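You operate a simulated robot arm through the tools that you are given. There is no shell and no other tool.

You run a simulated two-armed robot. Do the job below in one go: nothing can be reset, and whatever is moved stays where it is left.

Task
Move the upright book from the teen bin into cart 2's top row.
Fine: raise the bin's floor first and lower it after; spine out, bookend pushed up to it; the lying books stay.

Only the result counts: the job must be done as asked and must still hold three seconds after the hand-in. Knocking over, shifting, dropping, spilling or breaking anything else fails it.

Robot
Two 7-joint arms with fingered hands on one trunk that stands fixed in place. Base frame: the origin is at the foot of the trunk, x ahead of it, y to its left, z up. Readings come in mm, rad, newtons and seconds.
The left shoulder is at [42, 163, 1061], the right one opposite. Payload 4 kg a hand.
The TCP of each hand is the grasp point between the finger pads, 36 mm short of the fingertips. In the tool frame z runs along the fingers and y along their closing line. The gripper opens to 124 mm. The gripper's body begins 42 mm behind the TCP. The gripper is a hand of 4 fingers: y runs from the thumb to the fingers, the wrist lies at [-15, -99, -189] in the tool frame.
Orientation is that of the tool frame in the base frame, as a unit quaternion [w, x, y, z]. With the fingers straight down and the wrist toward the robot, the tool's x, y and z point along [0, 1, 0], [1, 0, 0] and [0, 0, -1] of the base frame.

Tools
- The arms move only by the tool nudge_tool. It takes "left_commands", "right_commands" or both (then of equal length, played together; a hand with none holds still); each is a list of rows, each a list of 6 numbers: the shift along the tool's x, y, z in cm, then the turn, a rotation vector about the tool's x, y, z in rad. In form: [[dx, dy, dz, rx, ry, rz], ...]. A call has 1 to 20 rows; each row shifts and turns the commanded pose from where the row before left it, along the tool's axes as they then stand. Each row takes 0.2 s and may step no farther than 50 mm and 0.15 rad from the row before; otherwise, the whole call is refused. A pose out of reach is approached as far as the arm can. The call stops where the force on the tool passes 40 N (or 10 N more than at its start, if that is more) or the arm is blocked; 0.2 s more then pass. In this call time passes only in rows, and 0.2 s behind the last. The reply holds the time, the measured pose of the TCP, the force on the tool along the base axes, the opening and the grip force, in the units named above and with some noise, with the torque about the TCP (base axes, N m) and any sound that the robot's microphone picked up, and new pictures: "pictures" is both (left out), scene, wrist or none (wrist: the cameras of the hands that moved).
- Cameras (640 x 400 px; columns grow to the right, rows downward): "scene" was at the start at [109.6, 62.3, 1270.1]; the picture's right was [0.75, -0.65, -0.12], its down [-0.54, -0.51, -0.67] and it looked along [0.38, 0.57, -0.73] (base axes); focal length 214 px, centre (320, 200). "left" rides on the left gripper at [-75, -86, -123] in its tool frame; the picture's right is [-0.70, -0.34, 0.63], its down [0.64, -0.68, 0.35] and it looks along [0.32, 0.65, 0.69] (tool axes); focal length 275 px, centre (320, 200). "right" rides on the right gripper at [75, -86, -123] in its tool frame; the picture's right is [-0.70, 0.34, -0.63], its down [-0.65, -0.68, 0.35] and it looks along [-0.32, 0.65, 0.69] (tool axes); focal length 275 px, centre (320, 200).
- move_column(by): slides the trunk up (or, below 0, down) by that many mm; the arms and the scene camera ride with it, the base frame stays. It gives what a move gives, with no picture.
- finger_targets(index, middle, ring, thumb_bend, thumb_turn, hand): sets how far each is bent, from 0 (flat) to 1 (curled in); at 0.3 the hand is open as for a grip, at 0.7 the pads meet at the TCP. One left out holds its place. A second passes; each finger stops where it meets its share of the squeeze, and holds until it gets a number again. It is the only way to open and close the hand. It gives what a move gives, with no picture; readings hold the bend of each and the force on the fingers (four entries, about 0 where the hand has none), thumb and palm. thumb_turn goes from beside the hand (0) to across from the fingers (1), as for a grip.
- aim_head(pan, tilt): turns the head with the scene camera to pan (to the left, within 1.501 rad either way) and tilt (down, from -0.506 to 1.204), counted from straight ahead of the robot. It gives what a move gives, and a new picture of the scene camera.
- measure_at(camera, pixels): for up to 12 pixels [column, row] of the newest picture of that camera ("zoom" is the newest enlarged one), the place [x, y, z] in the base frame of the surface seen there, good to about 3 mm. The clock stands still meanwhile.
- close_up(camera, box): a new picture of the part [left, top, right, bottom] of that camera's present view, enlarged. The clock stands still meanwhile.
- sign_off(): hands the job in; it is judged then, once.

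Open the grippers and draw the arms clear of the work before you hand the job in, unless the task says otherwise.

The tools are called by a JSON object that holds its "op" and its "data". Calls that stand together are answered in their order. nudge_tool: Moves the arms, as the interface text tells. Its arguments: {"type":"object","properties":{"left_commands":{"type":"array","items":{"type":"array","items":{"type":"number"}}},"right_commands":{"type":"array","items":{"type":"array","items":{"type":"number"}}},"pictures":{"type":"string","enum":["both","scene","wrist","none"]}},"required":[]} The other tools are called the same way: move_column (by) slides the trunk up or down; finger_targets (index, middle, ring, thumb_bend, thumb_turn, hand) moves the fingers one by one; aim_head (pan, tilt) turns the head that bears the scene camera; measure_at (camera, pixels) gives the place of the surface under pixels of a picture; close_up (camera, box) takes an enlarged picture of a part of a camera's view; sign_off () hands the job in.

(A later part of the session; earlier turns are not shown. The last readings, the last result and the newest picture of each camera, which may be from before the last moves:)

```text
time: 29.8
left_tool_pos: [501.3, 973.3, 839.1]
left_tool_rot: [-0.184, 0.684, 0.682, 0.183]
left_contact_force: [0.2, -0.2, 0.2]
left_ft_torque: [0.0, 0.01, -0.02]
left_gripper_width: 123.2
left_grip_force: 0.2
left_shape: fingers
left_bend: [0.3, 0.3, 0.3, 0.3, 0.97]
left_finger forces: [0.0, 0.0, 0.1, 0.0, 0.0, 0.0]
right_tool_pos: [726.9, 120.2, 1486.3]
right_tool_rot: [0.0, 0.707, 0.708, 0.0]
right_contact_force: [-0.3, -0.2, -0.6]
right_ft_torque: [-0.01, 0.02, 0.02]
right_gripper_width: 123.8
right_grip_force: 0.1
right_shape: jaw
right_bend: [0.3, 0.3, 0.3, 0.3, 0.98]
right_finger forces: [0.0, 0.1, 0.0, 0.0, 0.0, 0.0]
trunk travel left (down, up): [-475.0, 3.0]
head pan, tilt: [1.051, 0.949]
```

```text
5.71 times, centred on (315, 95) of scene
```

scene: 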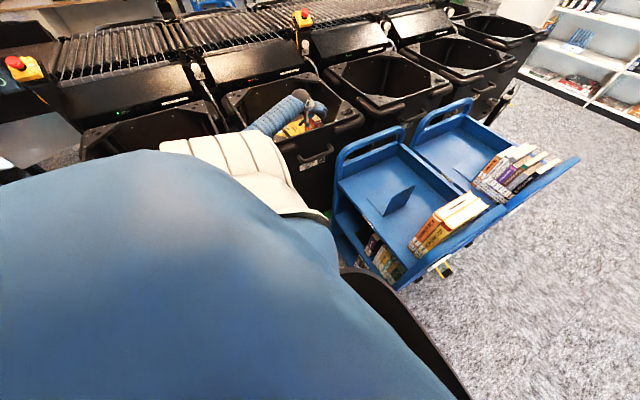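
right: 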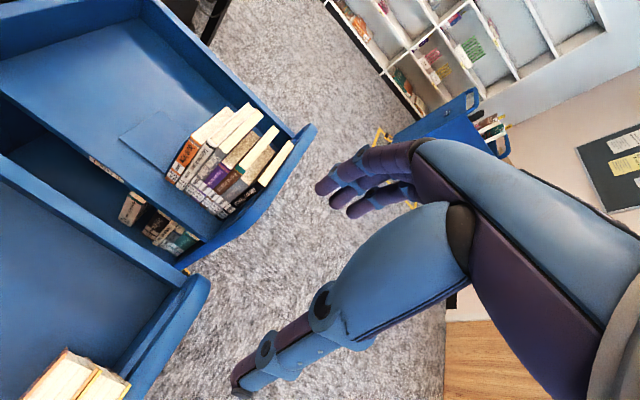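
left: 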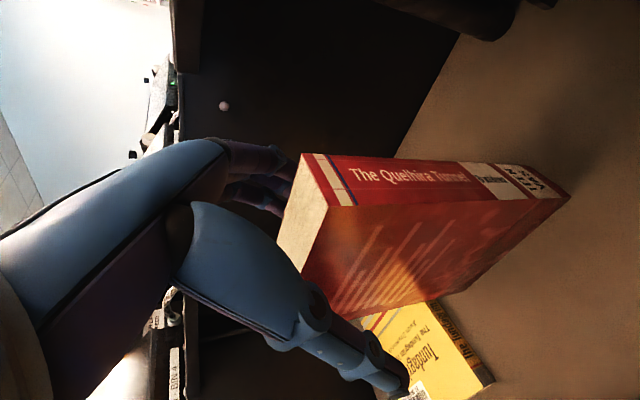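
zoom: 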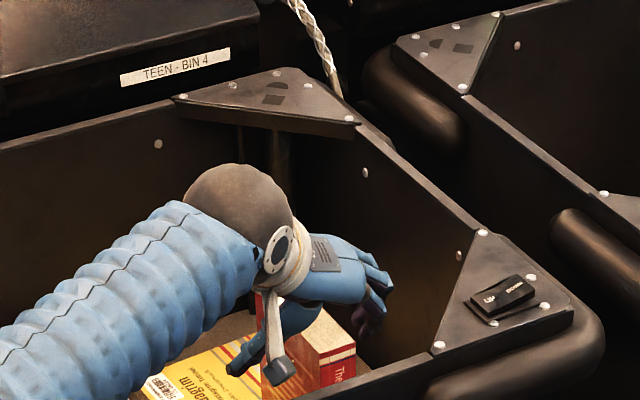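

The hand straddles the top of the book (TCP 16 mm below its top, centred in x). I close the fingers: first near, then to a grip.

{"op": "finger_targets", "data": {"hand": "left", "index": 0.52, "middle": 0.52, "ring": 0.52, "thumb_bend": 0.52}}

{"op": "close_up", "data": {"camera": "left", "box": [120, 100, 520, 400]}}

```text
time: 30.8
left_tool_pos: [501.0, 973.4, 838.7]
left_tool_rot: [-0.183, 0.685, 0.681, 0.184]
left_contact_force: [-0.8, -0.4, -0.1]
left_ft_torque: [0.03, 0.01, 0.0]
left_gripper_width: 56.3
left_grip_force: 0.6
left_shape: fingers
left_bend: [0.52, 0.52, 0.52, 0.52, 1.0]
left_finger forces: [0.0, 0.0, 0.0, 0.0, 0.4, 0.0]
right_tool_pos: [727.2, 119.8, 1485.5]
right_tool_rot: [0.0, 0.707, 0.708, 0.0]
right_contact_force: [-0.9, 1.1, -0.4]
right_ft_torque: [-0.02, 0.02, 0.04]
right_gripper_width: 123.8
right_grip_force: 0.0
right_shape: jaw
right_bend: [0.3, 0.3, 0.3, 0.3, 0.98]
right_finger forces: [0.0, 0.0, 0.0, 0.0, 0.0, 0.1]
trunk travel left (down, up): [-475.0, 3.0]
head pan, tilt: [1.051, 0.949]
```

```text
1.33 times, centred on (320, 250) of left
```

zoom: 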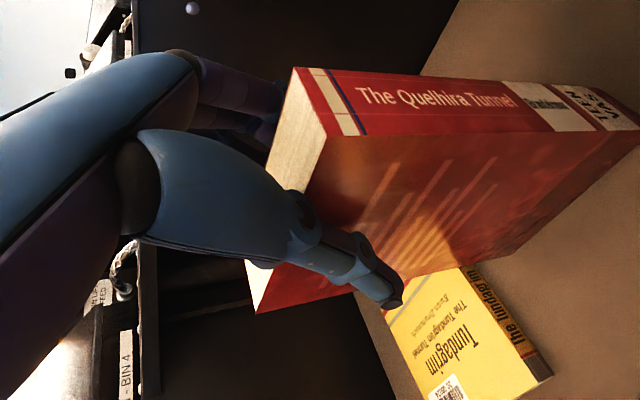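

Opening is 56 mm with the thumb barely touching (0.4 N). I close fully to grip.

{"op": "finger_targets", "data": {"hand": "left", "index": 0.7, "middle": 0.7, "ring": 0.7, "thumb_bend": 0.7}}

{"op": "close_up", "data": {"camera": "left", "box": [120, 100, 520, 400]}}

```text
time: 31.8
left_tool_pos: [501.0, 973.0, 839.5]
left_tool_rot: [-0.183, 0.684, 0.682, 0.185]
left_contact_force: [0.5, -0.5, 3.4]
left_ft_torque: [0.05, -0.06, -0.03]
left_gripper_width: 43.8
left_grip_force: 33.6
left_shape: fingers
left_bend: [0.58, 0.61, 0.62, 0.6, 0.99]
left_finger forces: [13.7, 9.7, 9.8, 0.0, 33.8, 0.1]
right_tool_pos: [728.1, 120.0, 1485.5]
right_tool_rot: [0.0, 0.707, 0.708, -0.001]
right_contact_force: [-0.2, -0.1, -0.2]
right_ft_torque: [-0.01, 0.01, 0.02]
right_gripper_width: 123.9
right_grip_force: 0.1
right_shape: jaw
right_bend: [0.3, 0.3, 0.3, 0.3, 0.98]
right_finger forces: [0.0, 0.0, 0.1, 0.0, 0.0, 0.0]
trunk travel left (down, up): [-475.0, 3.0]
head pan, tilt: [1.051, 0.949]
```

```text
1.33 times, centred on (320, 250) of left
```

zoom: 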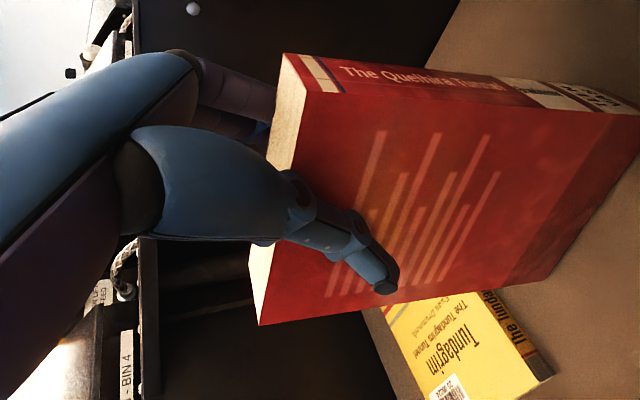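

Grip force is 34 N. The book turned slightly in the hand; I measure its corners to know the angle.

{"op": "measure_at", "data": {"camera": "zoom", "pixels": [[286, 58], [308, 92], [300, 75], [255, 315], [460, 120], [560, 180], [400, 80], [500, 95], [620, 130], [330, 150], [545, 265], [460, 280]]}}

```text
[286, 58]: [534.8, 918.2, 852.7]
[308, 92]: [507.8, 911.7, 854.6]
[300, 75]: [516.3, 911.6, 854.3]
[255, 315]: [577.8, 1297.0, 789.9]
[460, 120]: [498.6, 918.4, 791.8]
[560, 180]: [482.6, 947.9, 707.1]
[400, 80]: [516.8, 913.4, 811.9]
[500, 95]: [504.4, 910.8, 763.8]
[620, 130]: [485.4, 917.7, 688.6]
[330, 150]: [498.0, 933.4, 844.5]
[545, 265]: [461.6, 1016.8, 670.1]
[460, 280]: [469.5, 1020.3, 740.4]
```

The book leaned about 6° and yawed about 13° in the grip. I lift 25 mm gently to see how it hangs.

{"op": "nudge_tool", "data": {"left_commands": [[0.25, 0, -0.433, 0, 0, 0], [0.5, 0, -0.866, 0, 0, 0], [0.5, 0, -0.866, 0, 0, 0]], "pictures": "both"}}

{"op": "close_up", "data": {"camera": "left", "box": [120, 100, 520, 400]}}

```text
time: 32.6
left_tool_pos: [501.1, 974.2, 863.5]
left_tool_rot: [-0.184, 0.683, 0.682, 0.184]
left_contact_force: [0.6, 0.9, -5.2]
left_ft_torque: [-0.02, -0.01, -0.02]
left_gripper_width: 43.7
left_grip_force: 33.1
left_shape: fingers
left_bend: [0.58, 0.61, 0.62, 0.6, 0.99]
left_finger forces: [13.9, 9.4, 9.5, 0.0, 32.7, 0.1]
right_tool_pos: [728.0, 120.2, 1486.4]
right_tool_rot: [-0.001, 0.707, 0.708, 0.0]
right_contact_force: [0.5, 0.4, 0.4]
right_ft_torque: [-0.03, 0.01, -0.04]
right_gripper_width: 123.8
right_grip_force: 0.0
right_shape: jaw
right_bend: [0.3, 0.3, 0.3, 0.3, 0.98]
right_finger forces: [0.0, 0.0, 0.0, 0.1, 0.0, 0.0]
trunk travel left (down, up): [-475.0, 3.0]
head pan, tilt: [1.051, 0.949]
```

scene: 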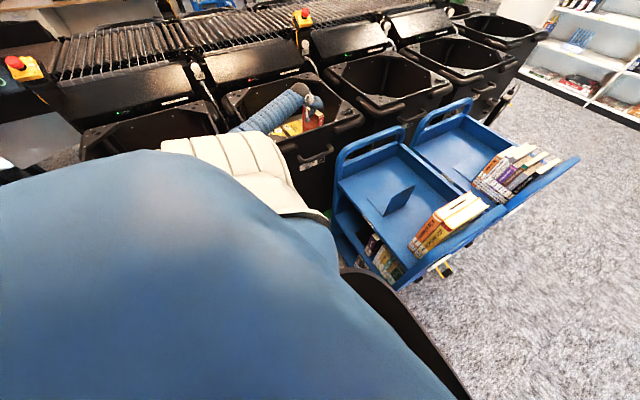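
left: 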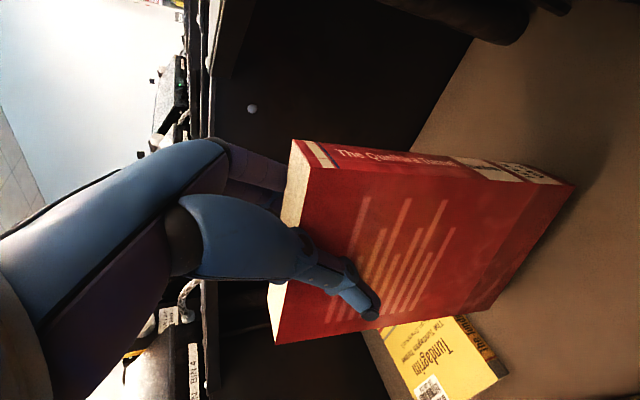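

```text
1.33 times, centred on (320, 250) of left
```

zoom: 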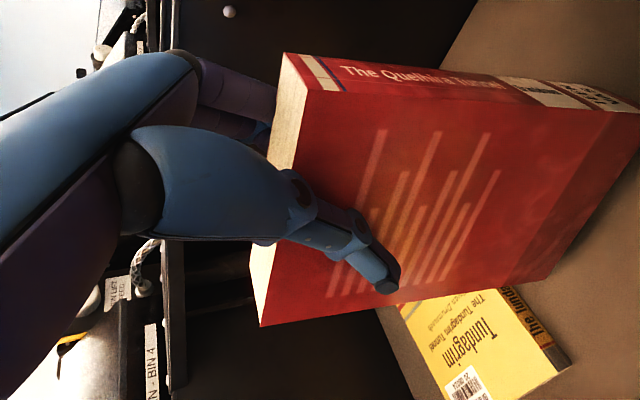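

The book is held firmly (5 N weight, same attitude in hand). I measure points on its cover, spine and top to compute its exact attitude relative to the hand.

{"op": "measure_at", "data": {"camera": "zoom", "pixels": [[330, 130], [430, 130], [540, 140], [600, 180], [340, 200], [450, 200], [540, 260], [460, 270], [290, 310], [330, 310], [420, 260], [500, 180]]}}

{"op": "measure_at", "data": {"camera": "zoom", "pixels": [[300, 62], [318, 85], [340, 66], [360, 88], [400, 75], [420, 92], [470, 80], [490, 98], [540, 85], [560, 103], [600, 95], [625, 107]]}}

{"op": "measure_at", "data": {"camera": "zoom", "pixels": [[287, 65], [300, 88], [285, 90], [295, 110], [280, 120], [288, 140], [258, 290], [262, 300], [275, 140], [305, 92], [284, 56]]}}

```text
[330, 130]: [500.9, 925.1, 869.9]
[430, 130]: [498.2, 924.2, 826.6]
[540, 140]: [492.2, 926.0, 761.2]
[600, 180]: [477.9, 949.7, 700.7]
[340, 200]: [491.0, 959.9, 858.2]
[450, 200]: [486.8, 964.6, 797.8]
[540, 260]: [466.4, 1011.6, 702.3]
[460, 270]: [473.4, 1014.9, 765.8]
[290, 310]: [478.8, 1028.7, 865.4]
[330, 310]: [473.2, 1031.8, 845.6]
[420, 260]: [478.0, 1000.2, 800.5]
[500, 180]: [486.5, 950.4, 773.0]
```

```text
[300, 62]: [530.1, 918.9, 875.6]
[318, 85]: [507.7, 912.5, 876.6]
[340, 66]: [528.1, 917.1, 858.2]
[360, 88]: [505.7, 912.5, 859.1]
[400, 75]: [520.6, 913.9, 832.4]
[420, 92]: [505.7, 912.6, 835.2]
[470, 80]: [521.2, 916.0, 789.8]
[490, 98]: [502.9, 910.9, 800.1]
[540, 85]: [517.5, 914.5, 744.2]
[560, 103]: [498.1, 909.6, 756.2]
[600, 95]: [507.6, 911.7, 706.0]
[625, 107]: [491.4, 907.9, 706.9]
```

```text
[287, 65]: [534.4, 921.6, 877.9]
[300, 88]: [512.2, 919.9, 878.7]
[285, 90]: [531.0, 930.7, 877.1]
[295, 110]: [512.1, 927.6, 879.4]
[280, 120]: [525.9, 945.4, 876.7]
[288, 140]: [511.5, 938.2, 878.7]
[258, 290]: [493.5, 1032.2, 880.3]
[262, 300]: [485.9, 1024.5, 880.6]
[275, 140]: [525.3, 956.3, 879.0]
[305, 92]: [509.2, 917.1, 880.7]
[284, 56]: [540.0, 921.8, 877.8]
```

From the fit, the book in hand is yawed about 12.6° and leaned about 5°, which I'll compensate for at placement. I lift it straight up 270 mm out of the bin.

{"op": "nudge_tool", "data": {"left_commands": [[1.5, 0, -2.6, 0, 0, 0], [2.25, 0, -3.9, 0, 0, 0], [2.25, 0, -3.9, 0, 0, 0], [2.25, 0, -3.9, 0, 0, 0], [2.25, 0, -3.9, 0, 0, 0], [2.25, 0, -3.9, 0, 0, 0], [1.0, 0, -1.73, 0, 0, 0]], "pictures": "both"}}

```text
time: 34.2
left_tool_pos: [499.4, 973.3, 1137.6]
left_tool_rot: [-0.183, 0.685, 0.681, 0.184]
left_contact_force: [0.5, 0.1, -4.5]
left_ft_torque: [-0.03, 0.01, 0.01]
left_gripper_width: 43.6
left_grip_force: 32.3
left_shape: fingers
left_bend: [0.58, 0.61, 0.62, 0.6, 0.99]
left_finger forces: [13.9, 9.5, 9.7, 0.0, 32.6, 0.0]
right_tool_pos: [726.6, 120.6, 1486.2]
right_tool_rot: [0.0, 0.706, 0.708, 0.0]
right_contact_force: [1.2, -0.5, -0.5]
right_ft_torque: [-0.01, -0.02, 0.0]
right_gripper_width: 123.9
right_grip_force: 0.2
right_shape: jaw
right_bend: [0.3, 0.3, 0.3, 0.3, 0.98]
right_finger forces: [0.0, 0.0, 0.0, 0.0, 0.0, 0.0]
trunk travel left (down, up): [-475.0, 3.0]
head pan, tilt: [1.051, 0.949]
```

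scene: 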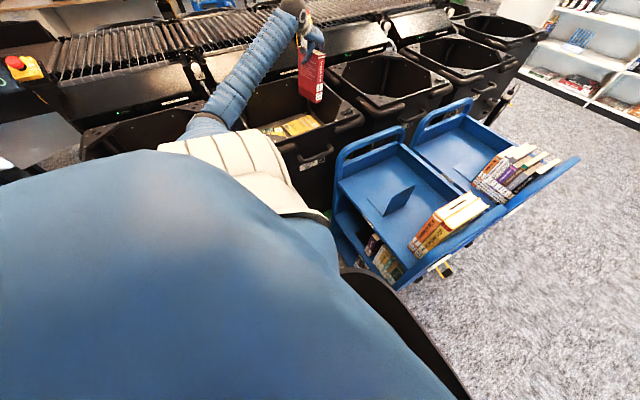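
left: 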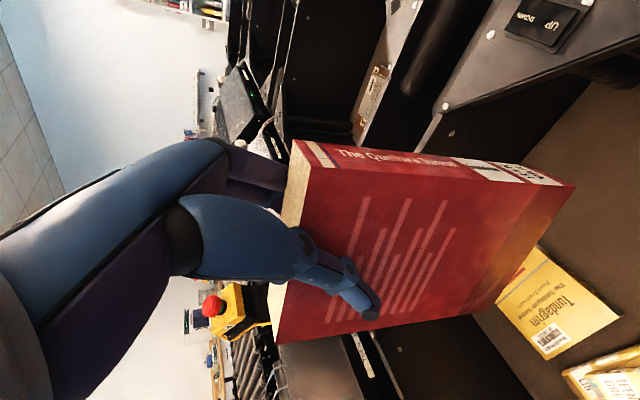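

The book is out of the bin; lying books stayed. Before traveling I measure the cart's handles, the end panel and the black tub at scene (370,300) to plan a clear path.

{"op": "measure_at", "data": {"camera": "scene", "pixels": [[370, 136], [340, 152], [400, 128], [335, 175], [440, 102], [405, 230], [445, 205], [480, 200], [375, 285], [430, 365], [415, 345], [395, 305]]}}

{"op": "close_up", "data": {"camera": "scene", "box": [300, 90, 560, 300]}}

{"op": "close_up", "data": {"camera": "scene", "box": [220, 30, 370, 160]}}

```text
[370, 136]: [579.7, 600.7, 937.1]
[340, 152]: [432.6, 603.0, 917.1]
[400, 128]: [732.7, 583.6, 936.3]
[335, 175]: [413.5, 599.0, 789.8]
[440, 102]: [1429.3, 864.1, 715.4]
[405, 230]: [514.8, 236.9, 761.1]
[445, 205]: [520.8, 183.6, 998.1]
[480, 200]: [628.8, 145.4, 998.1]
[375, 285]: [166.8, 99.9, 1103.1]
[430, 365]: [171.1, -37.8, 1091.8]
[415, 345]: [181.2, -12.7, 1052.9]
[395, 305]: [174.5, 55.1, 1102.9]
```

```text
1.90 times, centred on (430, 195) of scene
```

zoom: 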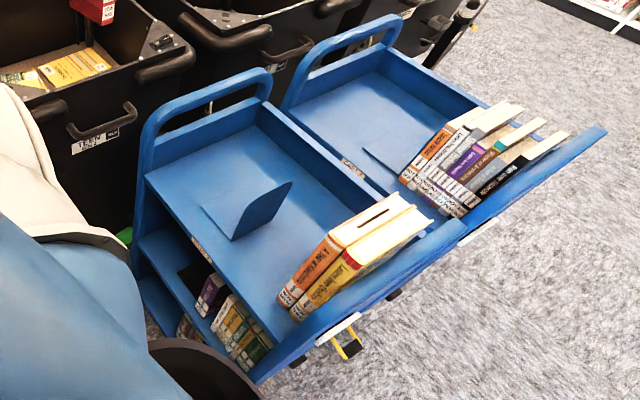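

```text
3.08 times, centred on (295, 95) of scene
```

zoom: 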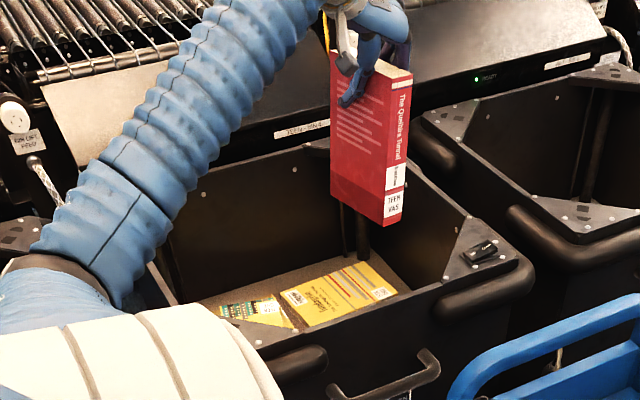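

Handle top is z≈937 at y≈600, orange book top 998. I carry the book over: first move back toward (430, 640, 1190) without turning.

{"op": "nudge_tool", "data": {"left_commands": [[-3.275, -0.849, -2.664, 0, 0, 0], [-3.275, -0.849, -2.664, 0, 0, 0], [-3.275, -0.849, -2.664, 0, 0, 0], [-3.275, -0.849, -2.664, 0, 0, 0], [-3.275, -0.849, -2.664, 0, 0, 0], [-3.275, -0.849, -2.664, 0, 0, 0], [-3.275, -0.849, -2.664, 0, 0, 0], [-3.275, -0.849, -2.664, 0, 0, 0]], "pictures": "scene"}}

```text
time: 36.0
left_tool_pos: [432.9, 637.2, 1189.3]
left_tool_rot: [-0.184, 0.684, 0.682, 0.184]
left_contact_force: [-0.6, -0.2, -4.7]
left_ft_torque: [-0.02, -0.04, 0.01]
left_gripper_width: 43.3
left_grip_force: 33.4
left_shape: fingers
left_bend: [0.58, 0.61, 0.62, 0.6, 0.99]
left_finger forces: [14.0, 9.5, 9.5, 0.0, 32.5, 0.0]
right_tool_pos: [727.7, 120.4, 1485.1]
right_tool_rot: [-0.001, 0.707, 0.707, 0.0]
right_contact_force: [-0.1, -0.4, -0.1]
right_ft_torque: [-0.01, 0.01, 0.03]
right_gripper_width: 123.5
right_grip_force: 0.0
right_shape: jaw
right_bend: [0.3, 0.3, 0.3, 0.3, 0.98]
right_finger forces: [0.0, 0.0, 0.1, 0.0, 0.0, 0.1]
trunk travel left (down, up): [-475.0, 3.0]
head pan, tilt: [1.051, 0.949]
```

scene: 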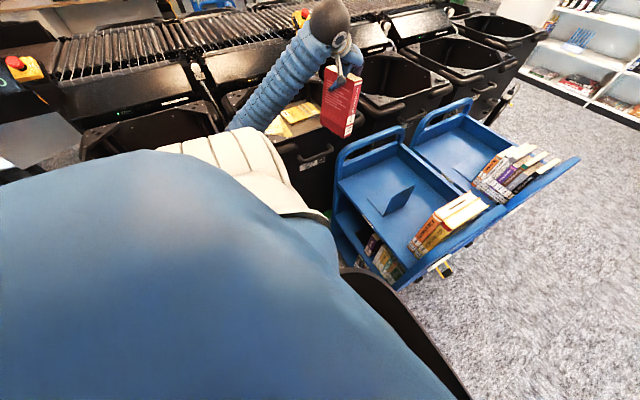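

Moved well. I rotate half of the needed turn in place (6 of 13 steps).

{"op": "nudge_tool", "data": {"left_commands": [[0, 0, 0, -0.0748, -0.0043, 0.1158], [0, 0, 0, -0.0748, -0.0043, 0.1158], [0, 0, 0, -0.0748, -0.0043, 0.1158], [0, 0, 0, -0.0748, -0.0043, 0.1158], [0, 0, 0, -0.0748, -0.0043, 0.1158], [0, 0, 0, -0.0748, -0.0043, 0.1158]], "pictures": "scene"}}

```text
time: 37.4
left_tool_pos: [431.7, 639.7, 1189.8]
left_tool_rot: [-0.071, 0.899, 0.355, 0.247]
left_contact_force: [-0.4, 0.2, -4.9]
left_ft_torque: [0.01, 0.01, 0.01]
left_gripper_width: 43.2
left_grip_force: 32.7
left_shape: fingers
left_bend: [0.58, 0.61, 0.62, 0.6, 0.99]
left_finger forces: [13.5, 9.4, 9.5, 0.0, 32.3, 0.0]
right_tool_pos: [727.1, 120.9, 1485.9]
right_tool_rot: [0.0, 0.707, 0.708, -0.001]
right_contact_force: [1.1, 0.7, 0.4]
right_ft_torque: [-0.02, 0.03, 0.01]
right_gripper_width: 123.6
right_grip_force: 0.1
right_shape: jaw
right_bend: [0.3, 0.3, 0.3, 0.3, 0.98]
right_finger forces: [0.0, 0.0, 0.1, 0.0, 0.0, 0.0]
trunk travel left (down, up): [-475.0, 3.0]
head pan, tilt: [1.051, 0.949]
```

scene: 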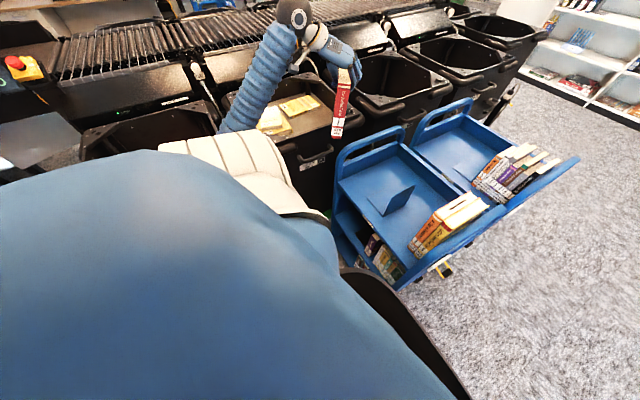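

The bin's floor looks higher now at scene (298,108). I measure it.

{"op": "measure_at", "data": {"camera": "scene", "pixels": [[298, 106], [285, 125], [315, 115], [270, 120], [325, 105]]}}

{"op": "close_up", "data": {"camera": "scene", "box": [210, 40, 370, 170]}}

```text
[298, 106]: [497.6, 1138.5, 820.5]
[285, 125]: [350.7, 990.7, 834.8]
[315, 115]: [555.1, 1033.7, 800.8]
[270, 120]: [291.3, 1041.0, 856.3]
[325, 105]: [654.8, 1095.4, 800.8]
```

```text
3.08 times, centred on (290, 105) of scene
```

zoom: 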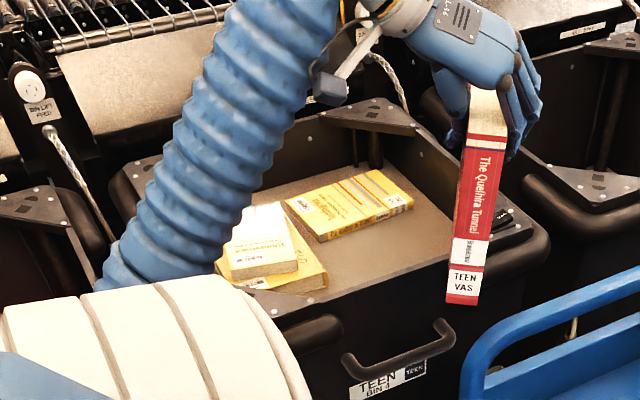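

The lift kept rising by itself after the book left (floor ≈801) – I'll lower it with DOWN later. I now carry the book over the handle toward (470, 330, 1200).

{"op": "nudge_tool", "data": {"left_commands": [[-2.25, 3.63, -1.25, 0, 0, 0], [-2.25, 3.63, -1.25, 0, 0, 0], [-2.25, 3.63, -1.25, 0, 0, 0], [-2.25, 3.63, -1.25, 0, 0, 0], [-2.25, 3.63, -1.25, 0, 0, 0], [-2.25, 3.63, -1.25, 0, 0, 0], [-2.25, 3.63, -1.25, 0, 0, 0]], "pictures": "scene"}}

```text
time: 39.0
left_tool_pos: [501.5, 346.3, 1203.6]
left_tool_rot: [-0.074, 0.898, 0.357, 0.245]
left_contact_force: [-0.7, -0.2, -3.3]
left_ft_torque: [-0.06, 0.07, 0.01]
left_gripper_width: 43.2
left_grip_force: 32.2
left_shape: fingers
left_bend: [0.58, 0.61, 0.62, 0.61, 0.98]
left_finger forces: [14.1, 9.1, 9.3, 0.1, 32.3, 0.1]
left hand out of reach, approached as far as the arm can: row 5, 6, 7
right_tool_pos: [729.4, 120.6, 1484.4]
right_tool_rot: [0.0, 0.706, 0.708, 0.0]
right_contact_force: [0.2, -0.1, 0.3]
right_ft_torque: [-0.01, 0.01, 0.03]
right_gripper_width: 123.9
right_grip_force: 0.1
right_shape: jaw
right_bend: [0.3, 0.3, 0.3, 0.3, 0.98]
right_finger forces: [0.1, 0.2, 0.0, 0.0, 0.1, 0.0]
trunk travel left (down, up): [-475.0, 3.0]
head pan, tilt: [1.051, 0.949]
```

scene: 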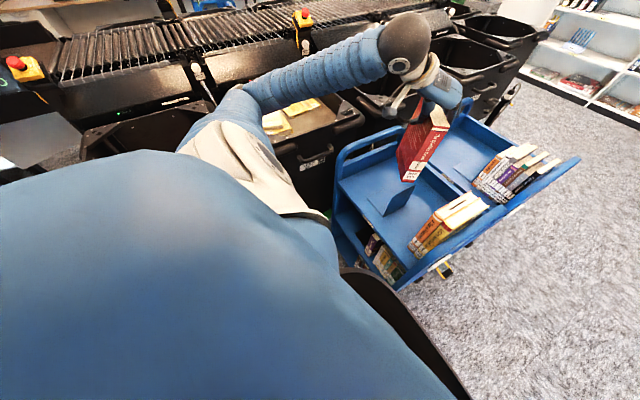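

The arm folded too tightly at that point; the hand is at (501, 346, 1204). I move the command 60 mm forward (+x), then finish the remaining rotation.

{"op": "nudge_tool", "data": {"left_commands": [[1.88, 2.02, 1.18, 0, 0, 0], [1.88, 2.02, 1.18, 0, 0, 0], [0, 0, 0, -0.0748, -0.0043, 0.1158], [0, 0, 0, -0.0748, -0.0043, 0.1158], [0, 0, 0, -0.0748, -0.0043, 0.1158], [0, 0, 0, -0.0748, -0.0043, 0.1158], [0, 0, 0, -0.0748, -0.0043, 0.1158], [0, 0, 0, -0.0748, -0.0043, 0.1158], [0, 0, 0, -0.0748, -0.0043, 0.1158]], "pictures": "both"}}

```text
time: 41.0
left_tool_pos: [560.4, 344.6, 1204.0]
left_tool_rot: [0.073, 0.956, -0.097, 0.267]
left_contact_force: [-0.3, 0.0, -4.8]
left_ft_torque: [0.02, -0.02, 0.02]
left_gripper_width: 43.0
left_grip_force: 31.9
left_shape: fingers
left_bend: [0.58, 0.61, 0.62, 0.61, 0.98]
left_finger forces: [13.8, 9.2, 9.3, 0.0, 32.1, 0.1]
right_tool_pos: [726.8, 120.3, 1485.6]
right_tool_rot: [-0.001, 0.707, 0.707, -0.001]
right_contact_force: [-0.6, -0.7, -0.9]
right_ft_torque: [0.0, 0.02, 0.0]
right_gripper_width: 123.9
right_grip_force: 0.0
right_shape: jaw
right_bend: [0.3, 0.3, 0.3, 0.3, 0.98]
right_finger forces: [0.1, 0.0, 0.0, 0.0, 0.0, 0.0]
trunk travel left (down, up): [-475.0, 3.0]
head pan, tilt: [1.051, 0.949]
```

scene: 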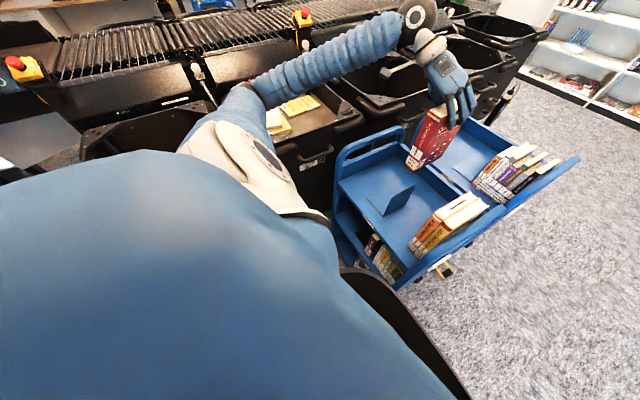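
left: 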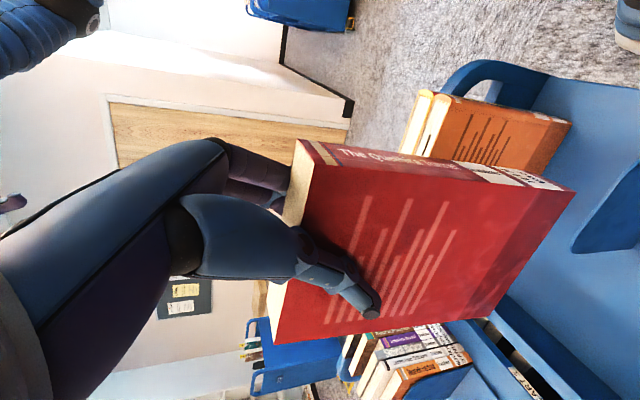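

Orientation is as planned. I verify the book's attitude by measuring cover, spine and bottom points.

{"op": "measure_at", "data": {"camera": "left", "pixels": [[330, 180], [400, 190], [500, 200], [550, 210], [330, 240], [450, 240], [500, 260], [420, 310], [300, 330], [400, 290]]}}

{"op": "measure_at", "data": {"camera": "left", "pixels": [[310, 147], [325, 160], [360, 153], [380, 163], [430, 162], [450, 172], [500, 172], [520, 182], [540, 180], [296, 190], [290, 215], [301, 170]]}}

{"op": "close_up", "data": {"camera": "scene", "box": [360, 60, 520, 220]}}

```text
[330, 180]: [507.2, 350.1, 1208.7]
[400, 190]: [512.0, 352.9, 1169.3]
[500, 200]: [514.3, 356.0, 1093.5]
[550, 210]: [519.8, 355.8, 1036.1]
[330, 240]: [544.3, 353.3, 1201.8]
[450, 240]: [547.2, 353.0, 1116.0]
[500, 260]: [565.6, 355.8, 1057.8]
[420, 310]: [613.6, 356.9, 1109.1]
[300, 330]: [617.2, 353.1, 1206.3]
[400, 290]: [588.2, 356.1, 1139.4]
```

```text
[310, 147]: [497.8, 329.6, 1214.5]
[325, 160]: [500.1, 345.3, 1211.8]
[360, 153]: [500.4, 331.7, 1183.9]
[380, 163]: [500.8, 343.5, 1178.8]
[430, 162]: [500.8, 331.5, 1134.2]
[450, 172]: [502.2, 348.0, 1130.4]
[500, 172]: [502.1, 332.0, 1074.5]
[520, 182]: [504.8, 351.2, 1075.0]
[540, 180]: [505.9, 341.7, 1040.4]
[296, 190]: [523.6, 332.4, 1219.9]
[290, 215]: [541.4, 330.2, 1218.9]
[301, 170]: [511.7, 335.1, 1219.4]
```

```text
2.50 times, centred on (440, 140) of scene
```

zoom: 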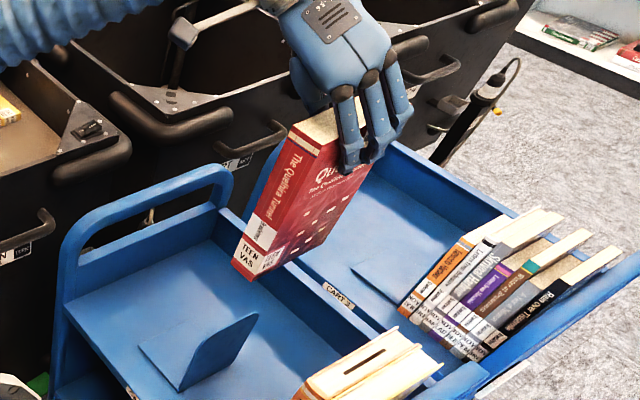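

The book hangs upright within ~2° (spine x≈500, left face y≈354, bottom z≈1022). I measure the fingers' outermost extents on the −y side for clearance to the orange book.

{"op": "measure_at", "data": {"camera": "zoom", "pixels": [[408, 112], [398, 90], [382, 150], [352, 165], [340, 100], [375, 80], [385, 50], [350, 130], [395, 125], [372, 120], [360, 30], [300, 20]]}}

```text
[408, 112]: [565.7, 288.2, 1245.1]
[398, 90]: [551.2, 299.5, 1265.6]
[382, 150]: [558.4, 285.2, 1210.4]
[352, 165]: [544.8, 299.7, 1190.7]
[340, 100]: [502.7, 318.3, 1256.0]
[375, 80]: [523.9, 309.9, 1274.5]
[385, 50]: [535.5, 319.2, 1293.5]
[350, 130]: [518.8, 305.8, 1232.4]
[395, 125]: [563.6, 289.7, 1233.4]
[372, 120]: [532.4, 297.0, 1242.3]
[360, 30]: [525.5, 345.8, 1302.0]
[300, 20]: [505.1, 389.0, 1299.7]
```

Fingers extend about 60 mm to −y of the TCP, so I'll place at TCP y≈254. I check the elbow/forearm location before lowering.

{"op": "measure_at", "data": {"camera": "scene", "pixels": [[240, 92], [260, 90], [290, 75], [330, 60], [370, 45], [400, 30], [250, 110], [270, 105], [330, 80], [380, 75]]}}

```text
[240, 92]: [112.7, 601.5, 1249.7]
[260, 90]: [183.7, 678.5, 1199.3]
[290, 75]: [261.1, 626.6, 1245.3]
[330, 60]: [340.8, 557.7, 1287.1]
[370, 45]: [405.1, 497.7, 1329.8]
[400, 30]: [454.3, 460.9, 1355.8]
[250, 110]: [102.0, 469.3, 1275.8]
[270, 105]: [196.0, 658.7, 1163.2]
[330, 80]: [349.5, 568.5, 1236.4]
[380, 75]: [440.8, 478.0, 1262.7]
```

Forearm clears the handle and bin. I shift to (533, 254) at height and lower 200 mm.

{"op": "nudge_tool", "data": {"left_commands": [[-0.323, 3.137, 0.123, 0, 0, 0], [-0.323, 3.137, 0.123, 0, 0, 0], [-0.323, 3.137, 0.123, 0, 0, 0], [-2.1, -0.351, 3.386, 0, 0, 0], [-2.1, -0.351, 3.386, 0, 0, 0], [-2.1, -0.351, 3.386, 0, 0, 0]], "pictures": "both"}}

{"op": "close_up", "data": {"camera": "scene", "box": [340, 60, 520, 260]}}

```text
time: 42.4
left_tool_pos: [532.5, 253.2, 1085.9]
left_tool_rot: [0.073, 0.956, -0.095, 0.268]
left_contact_force: [0.1, -0.1, -4.1]
left_ft_torque: [0.03, 0.02, 0.0]
left_gripper_width: 43.0
left_grip_force: 32.2
left_shape: fingers
left_bend: [0.58, 0.61, 0.62, 0.6, 0.98]
left_finger forces: [14.0, 9.2, 9.1, 0.1, 32.4, 0.0]
right_tool_pos: [727.0, 119.9, 1486.1]
right_tool_rot: [0.0, 0.707, 0.707, -0.001]
right_contact_force: [-0.5, 0.8, -0.2]
right_ft_torque: [-0.01, 0.02, 0.0]
right_gripper_width: 123.6
right_grip_force: 0.1
right_shape: jaw
right_bend: [0.3, 0.3, 0.3, 0.3, 0.98]
right_finger forces: [0.0, 0.0, 0.1, 0.0, 0.0, 0.0]
trunk travel left (down, up): [-475.0, 3.0]
head pan, tilt: [1.051, 0.949]
```

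scene: 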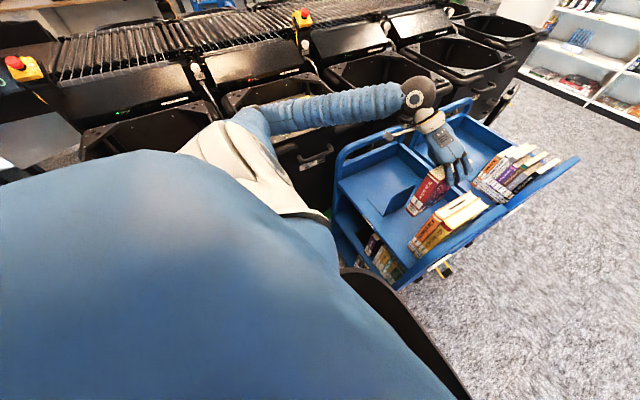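
left: 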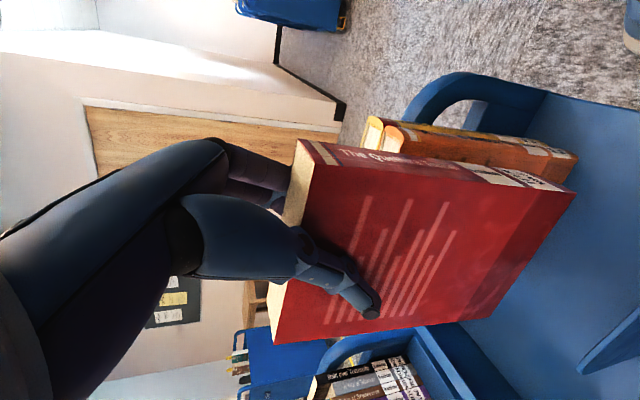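

```text
2.00 times, centred on (430, 160) of scene
```

zoom: 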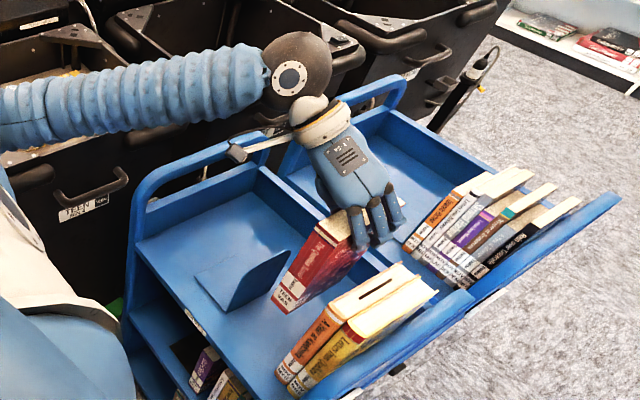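

I measure the wrist ball and camera bracket (zoom 300,60; 240,152) and the book's bottom for clearance before lowering further.

{"op": "measure_at", "data": {"camera": "zoom", "pixels": [[300, 60], [285, 90], [250, 100], [240, 152], [230, 150], [150, 130], [60, 140], [280, 300], [300, 310], [390, 215], [402, 205], [330, 225]]}}

```text
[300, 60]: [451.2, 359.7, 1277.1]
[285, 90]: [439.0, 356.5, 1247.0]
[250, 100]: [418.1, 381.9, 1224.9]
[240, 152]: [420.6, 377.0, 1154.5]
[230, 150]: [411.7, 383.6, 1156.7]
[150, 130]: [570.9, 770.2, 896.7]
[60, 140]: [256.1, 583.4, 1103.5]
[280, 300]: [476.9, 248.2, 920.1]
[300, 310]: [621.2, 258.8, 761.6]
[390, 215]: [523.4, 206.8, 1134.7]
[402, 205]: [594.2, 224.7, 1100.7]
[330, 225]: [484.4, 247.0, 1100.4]
```

Clear. I lower 130 mm so the book's bottom is about 14 mm above the shelf.

{"op": "nudge_tool", "data": {"left_commands": [[-2.1, -0.351, 3.386, 0, 0, 0], [-2.1, -0.351, 3.386, 0, 0, 0], [-1.575, -0.263, 2.54, 0, 0, 0], [-1.05, -0.176, 1.693, 0, 0, 0]], "pictures": "both"}}

{"op": "close_up", "data": {"camera": "scene", "box": [340, 90, 520, 270]}}

```text
time: 43.4
left_tool_pos: [532.5, 254.0, 955.3]
left_tool_rot: [0.072, 0.956, -0.096, 0.267]
left_contact_force: [-0.4, -0.1, -4.6]
left_ft_torque: [0.03, 0.05, 0.01]
left_gripper_width: 42.7
left_grip_force: 32.3
left_shape: fingers
left_bend: [0.58, 0.61, 0.62, 0.6, 0.98]
left_finger forces: [14.0, 9.3, 9.1, 0.0, 32.1, 0.0]
right_tool_pos: [727.5, 121.0, 1485.9]
right_tool_rot: [-0.001, 0.707, 0.708, -0.001]
right_contact_force: [0.6, 0.6, 0.5]
right_ft_torque: [-0.03, -0.02, 0.0]
right_gripper_width: 123.9
right_grip_force: 0.0
right_shape: jaw
right_bend: [0.3, 0.3, 0.3, 0.3, 0.98]
right_finger forces: [0.1, 0.1, 0.0, 0.0, 0.1, 0.0]
trunk travel left (down, up): [-475.0, 3.0]
head pan, tilt: [1.051, 0.949]
```

scene: 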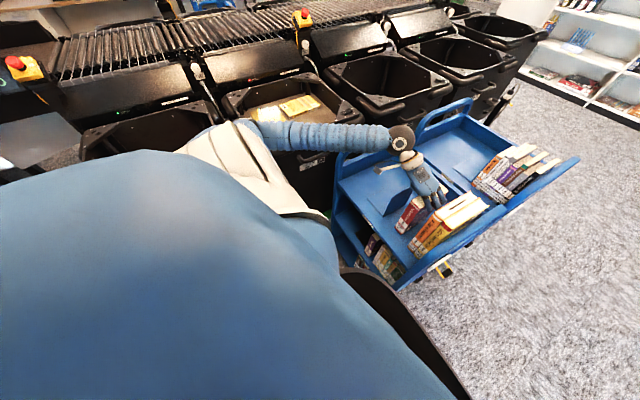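
left: 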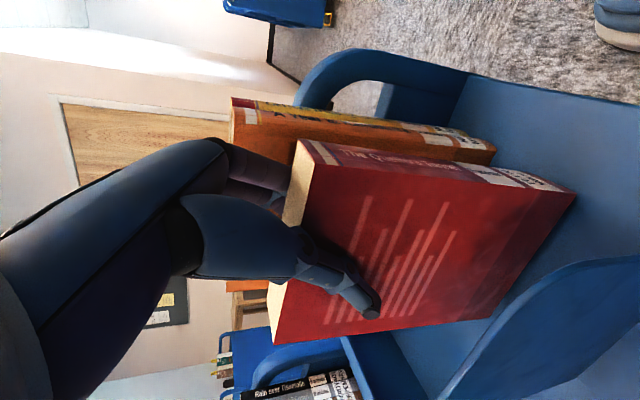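

```text
2.22 times, centred on (430, 180) of scene
```

zoom: 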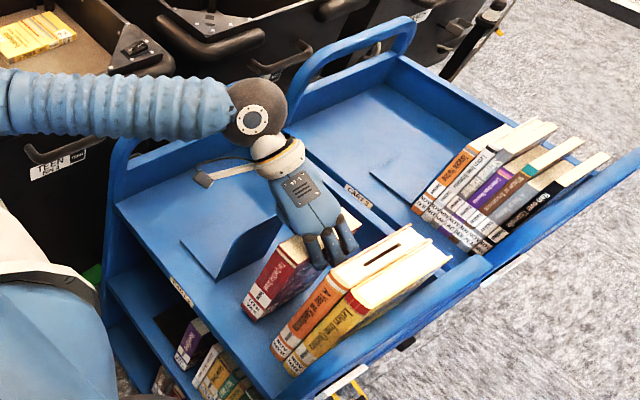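

The book hovers between the bookend and the orange book. I lower in 4 mm and then 2 mm steps until the shelf takes the weight.

{"op": "nudge_tool", "data": {"left_commands": [[-0.21, -0.035, 0.339, 0, 0, 0], [-0.21, -0.035, 0.339, 0, 0, 0], [-0.105, -0.018, 0.169, 0, 0, 0]], "pictures": "wrist"}}

{"op": "measure_at", "data": {"camera": "left", "pixels": [[330, 180], [400, 200], [500, 200], [550, 205], [450, 240], [500, 270], [400, 310], [300, 330], [540, 178], [480, 172], [320, 150], [430, 330]]}}

```text
time: 44.2
left_tool_pos: [533.8, 254.2, 944.7]
left_tool_rot: [0.073, 0.956, -0.095, 0.267]
left_contact_force: [-0.1, -0.5, -3.8]
left_ft_torque: [0.03, 0.08, -0.01]
left_gripper_width: 43.0
left_grip_force: 32.1
left_shape: fingers
left_bend: [0.58, 0.61, 0.62, 0.6, 0.98]
left_finger forces: [14.0, 9.2, 9.2, 0.0, 32.2, 0.0]
right_tool_pos: [726.8, 119.7, 1486.1]
right_tool_rot: [0.0, 0.707, 0.707, 0.001]
right_contact_force: [-0.4, -0.2, 0.0]
right_ft_torque: [-0.01, -0.01, 0.01]
right_gripper_width: 123.4
right_grip_force: 0.1
right_shape: jaw
right_bend: [0.3, 0.3, 0.3, 0.3, 0.98]
right_finger forces: [0.1, 0.0, 0.0, 0.0, 0.0, 0.0]
trunk travel left (down, up): [-475.0, 3.0]
head pan, tilt: [1.051, 0.949]
```

left: 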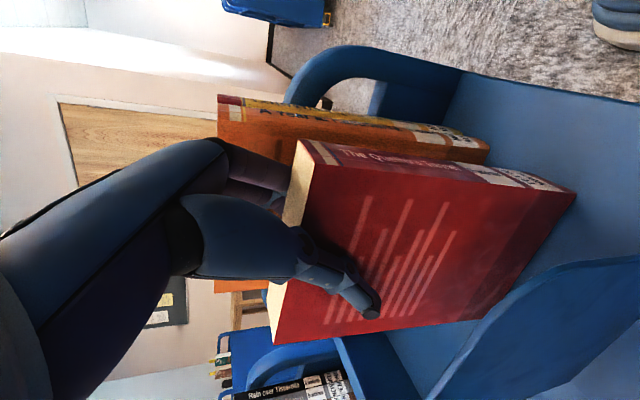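

```text
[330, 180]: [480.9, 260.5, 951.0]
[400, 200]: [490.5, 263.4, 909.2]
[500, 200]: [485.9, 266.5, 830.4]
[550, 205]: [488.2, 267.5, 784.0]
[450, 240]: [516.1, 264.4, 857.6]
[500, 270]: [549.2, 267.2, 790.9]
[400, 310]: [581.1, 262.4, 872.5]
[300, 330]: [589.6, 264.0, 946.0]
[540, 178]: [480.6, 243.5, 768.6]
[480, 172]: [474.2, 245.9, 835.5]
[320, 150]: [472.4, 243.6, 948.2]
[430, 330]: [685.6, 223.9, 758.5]
```

The book's top leans ~1.7° toward −y and −x. I apply a small corrective rotation with a 3 mm lift, then continue to lower in 2 mm steps.

{"op": "nudge_tool", "data": {"left_commands": [[0.157, 0.026, -0.254, -0.0254, -0.0235, -0.018], [-0.105, -0.018, 0.169, 0, 0, 0], [-0.105, -0.018, 0.169, 0, 0, 0]], "pictures": "wrist"}}

{"op": "measure_at", "data": {"camera": "left", "pixels": [[330, 180], [400, 200], [500, 200], [550, 205], [450, 240], [500, 270], [400, 310], [300, 330], [540, 178], [480, 172], [320, 150], [560, 190]]}}

```text
time: 45.0
left_tool_pos: [533.2, 253.3, 945.4]
left_tool_rot: [0.085, 0.959, -0.092, 0.254]
left_contact_force: [-0.2, 1.0, -4.8]
left_ft_torque: [0.03, 0.01, -0.03]
left_gripper_width: 42.8
left_grip_force: 32.0
left_shape: fingers
left_bend: [0.58, 0.61, 0.62, 0.6, 0.98]
left_finger forces: [13.9, 9.1, 9.3, 0.0, 32.4, 0.0]
right_tool_pos: [727.3, 121.5, 1486.1]
right_tool_rot: [-0.001, 0.707, 0.707, -0.001]
right_contact_force: [0.1, 0.3, -0.5]
right_ft_torque: [0.01, -0.03, -0.03]
right_gripper_width: 123.4
right_grip_force: 0.1
right_shape: jaw
right_bend: [0.3, 0.3, 0.3, 0.3, 0.98]
right_finger forces: [0.0, 0.0, 0.0, 0.0, 0.1, 0.0]
trunk travel left (down, up): [-475.0, 3.0]
head pan, tilt: [1.051, 0.949]
```

left: 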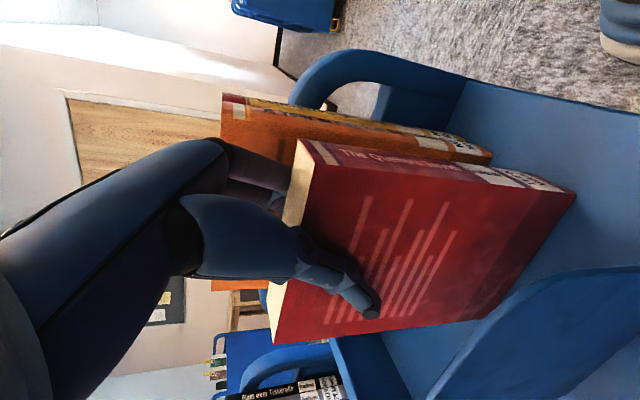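

```text
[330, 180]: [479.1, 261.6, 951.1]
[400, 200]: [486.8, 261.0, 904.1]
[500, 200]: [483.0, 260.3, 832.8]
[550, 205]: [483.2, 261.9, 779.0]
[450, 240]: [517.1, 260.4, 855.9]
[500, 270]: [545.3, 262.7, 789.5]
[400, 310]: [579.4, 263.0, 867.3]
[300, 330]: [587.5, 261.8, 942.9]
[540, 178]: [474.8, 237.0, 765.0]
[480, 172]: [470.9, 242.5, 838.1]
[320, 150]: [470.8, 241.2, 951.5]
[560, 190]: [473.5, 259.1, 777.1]
```

Now upright (left face y≈261.5 everywhere, spine x≈472). I continue lowering gently in ~1.5 mm steps.

{"op": "nudge_tool", "data": {"left_commands": [[-0.08, -0.013, 0.128, 0, 0, 0], [-0.08, -0.013, 0.128, 0, 0, 0], [-0.08, -0.013, 0.128, 0, 0, 0]], "pictures": "none"}}

```text
time: 45.8
left_tool_pos: [534.2, 252.7, 941.2]
left_tool_rot: [0.085, 0.958, -0.091, 0.257]
left_contact_force: [4.6, 0.5, 10.1]
left_ft_torque: [-0.2, 0.05, 0.09]
left_gripper_width: 43.1
left_grip_force: 34.9
left_shape: fingers
left_bend: [0.58, 0.61, 0.62, 0.6, 0.99]
left_finger forces: [15.7, 9.7, 9.8, 0.0, 34.4, 0.1]
right_tool_pos: [726.5, 120.6, 1486.3]
right_tool_rot: [0.0, 0.707, 0.707, 0.0]
right_contact_force: [0.2, -0.6, 0.3]
right_ft_torque: [0.01, 0.0, -0.03]
right_gripper_width: 123.8
right_grip_force: 0.1
right_shape: jaw
right_bend: [0.3, 0.3, 0.3, 0.3, 0.98]
right_finger forces: [0.1, 0.2, 0.0, 0.0, 0.1, 0.0]
trunk travel left (down, up): [-475.0, 3.0]
head pan, tilt: [1.051, 0.949]
```

The shelf has contact (+10 N). I ease up 1 mm, then open the hand only partly (to ~78 mm) to keep the fingers off the orange book.

{"op": "nudge_tool", "data": {"left_commands": [[0.06, 0.01, -0.095, 0, 0, 0]], "pictures": "none"}}

{"op": "finger_targets", "data": {"hand": "left", "index": 0.55, "middle": 0.55, "ring": 0.55, "thumb_bend": 0.55}}

{"op": "close_up", "data": {"camera": "left", "box": [0, 0, 640, 400]}}

```text
time: 46.2
left_tool_pos: [532.6, 252.1, 941.1]
left_tool_rot: [0.084, 0.959, -0.091, 0.255]
left_contact_force: [4.6, 1.6, 9.9]
left_ft_torque: [-0.18, -0.09, 0.07]
left_gripper_width: 43.0
left_grip_force: 34.2
left_shape: fingers
left_bend: [0.58, 0.61, 0.62, 0.6, 0.99]
left_finger forces: [15.5, 9.8, 9.6, 0.0, 34.4, 0.0]
right_tool_pos: [727.5, 119.8, 1485.9]
right_tool_rot: [-0.001, 0.707, 0.708, 0.0]
right_contact_force: [-0.6, 0.6, -0.9]
right_ft_torque: [0.02, 0.02, 0.01]
right_gripper_width: 124.0
right_grip_force: 0.0
right_shape: jaw
right_bend: [0.3, 0.3, 0.3, 0.3, 0.98]
right_finger forces: [0.1, 0.0, 0.1, 0.1, 0.0, 0.0]
trunk travel left (down, up): [-475.0, 3.0]
head pan, tilt: [1.051, 0.949]
```

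```text
time: 47.2
left_tool_pos: [532.3, 252.3, 940.4]
left_tool_rot: [0.085, 0.959, -0.092, 0.254]
left_contact_force: [-0.5, -0.4, -1.1]
left_ft_torque: [0.01, 0.0, -0.01]
left_gripper_width: 47.1
left_grip_force: 0.5
left_shape: fingers
left_bend: [0.55, 0.55, 0.55, 0.55, 1.0]
left_finger forces: [0.4, 0.5, 0.0, 0.0, 0.0, 0.1]
right_tool_pos: [726.5, 120.6, 1486.0]
right_tool_rot: [0.0, 0.707, 0.708, -0.001]
right_contact_force: [0.5, 0.5, -0.4]
right_ft_torque: [0.01, 0.03, -0.03]
right_gripper_width: 123.8
right_grip_force: 0.0
right_shape: jaw
right_bend: [0.3, 0.3, 0.3, 0.3, 0.98]
right_finger forces: [0.1, 0.0, 0.1, 0.0, 0.0, 0.0]
trunk travel left (down, up): [-475.0, 3.0]
head pan, tilt: [1.051, 0.949]
```

```text
1.00 times, centred on (320, 200) of left (not enlarged: the box is as wide or as high as the picture)
```

zoom: 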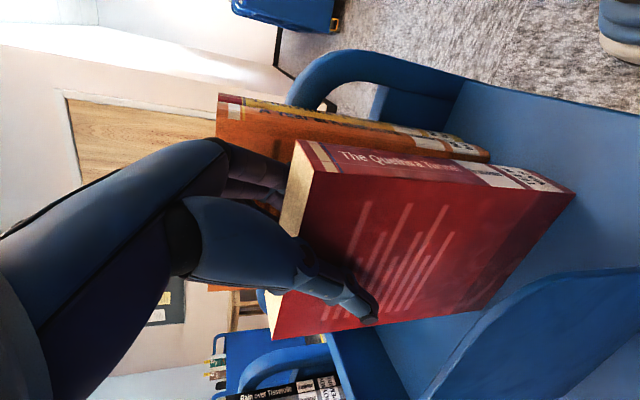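

The grip is released and the book stands upright. I open a bit more to 0.46 so all digits clear it.

{"op": "finger_targets", "data": {"hand": "left", "index": 0.47, "middle": 0.47, "ring": 0.47, "thumb_bend": 0.46}}

{"op": "close_up", "data": {"camera": "left", "box": [120, 80, 600, 380]}}

{"op": "close_up", "data": {"camera": "scene", "box": [370, 120, 500, 260]}}

```text
time: 48.2
left_tool_pos: [532.7, 253.3, 940.7]
left_tool_rot: [0.084, 0.959, -0.092, 0.254]
left_contact_force: [-0.1, -0.4, 0.6]
left_ft_torque: [0.0, -0.04, -0.04]
left_gripper_width: 72.8
left_grip_force: 0.7
left_shape: fingers
left_bend: [0.47, 0.47, 0.47, 0.46, 1.0]
left_finger forces: [0.0, 0.9, 0.1, 0.0, 0.0, 0.0]
right_tool_pos: [726.8, 120.0, 1486.0]
right_tool_rot: [-0.001, 0.706, 0.708, 0.0]
right_contact_force: [-0.3, -0.1, -0.4]
right_ft_torque: [-0.04, 0.0, -0.01]
right_gripper_width: 123.9
right_grip_force: 0.0
right_shape: jaw
right_bend: [0.3, 0.3, 0.3, 0.3, 0.98]
right_finger forces: [0.0, 0.0, 0.0, 0.1, 0.1, 0.0]
trunk travel left (down, up): [-475.0, 3.0]
head pan, tilt: [1.051, 0.949]
```

```text
1.33 times, centred on (360, 230) of left
```

zoom: 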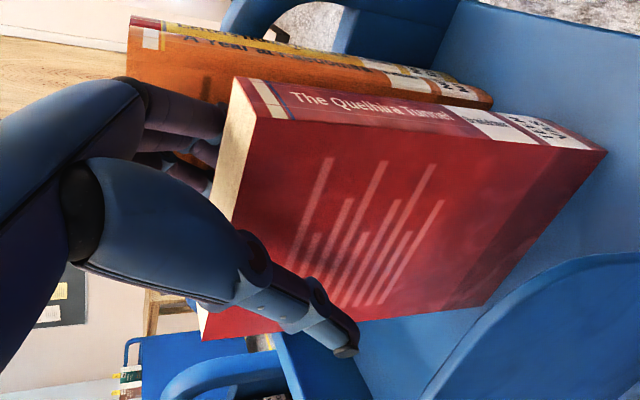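

```text
2.86 times, centred on (435, 190) of scene
```

zoom: 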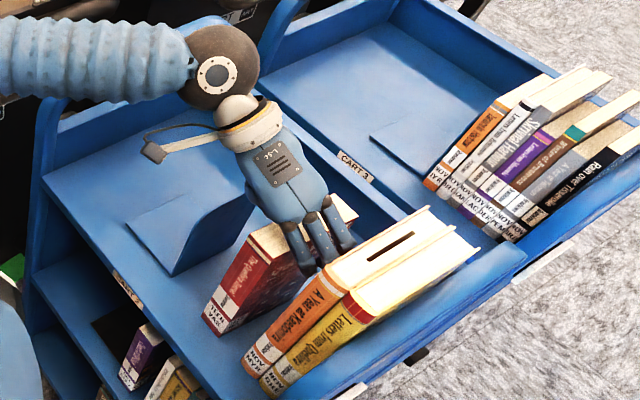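

I measure the new book and the orange book to see if anything shifted before raising the hand.

{"op": "measure_at", "data": {"camera": "zoom", "pixels": [[252, 238], [278, 262], [205, 312], [223, 330], [345, 225], [315, 288], [335, 303], [248, 360], [265, 375], [425, 212], [200, 265], [330, 245]]}}

{"op": "measure_at", "data": {"camera": "left", "pixels": [[330, 180], [400, 200], [500, 200], [550, 205], [450, 240], [500, 270], [400, 300], [300, 325], [540, 178], [480, 172], [320, 150], [250, 120]]}}

```text
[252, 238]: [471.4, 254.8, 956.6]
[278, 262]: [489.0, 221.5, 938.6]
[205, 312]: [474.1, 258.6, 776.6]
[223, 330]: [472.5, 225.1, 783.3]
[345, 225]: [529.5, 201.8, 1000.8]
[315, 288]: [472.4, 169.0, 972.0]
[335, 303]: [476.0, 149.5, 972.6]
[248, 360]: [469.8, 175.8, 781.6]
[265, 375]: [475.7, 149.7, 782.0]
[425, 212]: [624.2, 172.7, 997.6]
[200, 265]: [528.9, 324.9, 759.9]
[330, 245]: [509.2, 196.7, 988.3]
```

```text
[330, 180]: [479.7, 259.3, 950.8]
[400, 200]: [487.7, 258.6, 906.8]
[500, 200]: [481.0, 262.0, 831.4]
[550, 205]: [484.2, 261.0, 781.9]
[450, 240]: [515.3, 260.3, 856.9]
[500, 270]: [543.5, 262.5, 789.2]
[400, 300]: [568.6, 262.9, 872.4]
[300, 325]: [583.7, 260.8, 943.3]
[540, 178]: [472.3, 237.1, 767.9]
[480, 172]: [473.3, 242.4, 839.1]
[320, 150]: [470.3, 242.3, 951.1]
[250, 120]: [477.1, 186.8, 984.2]
```

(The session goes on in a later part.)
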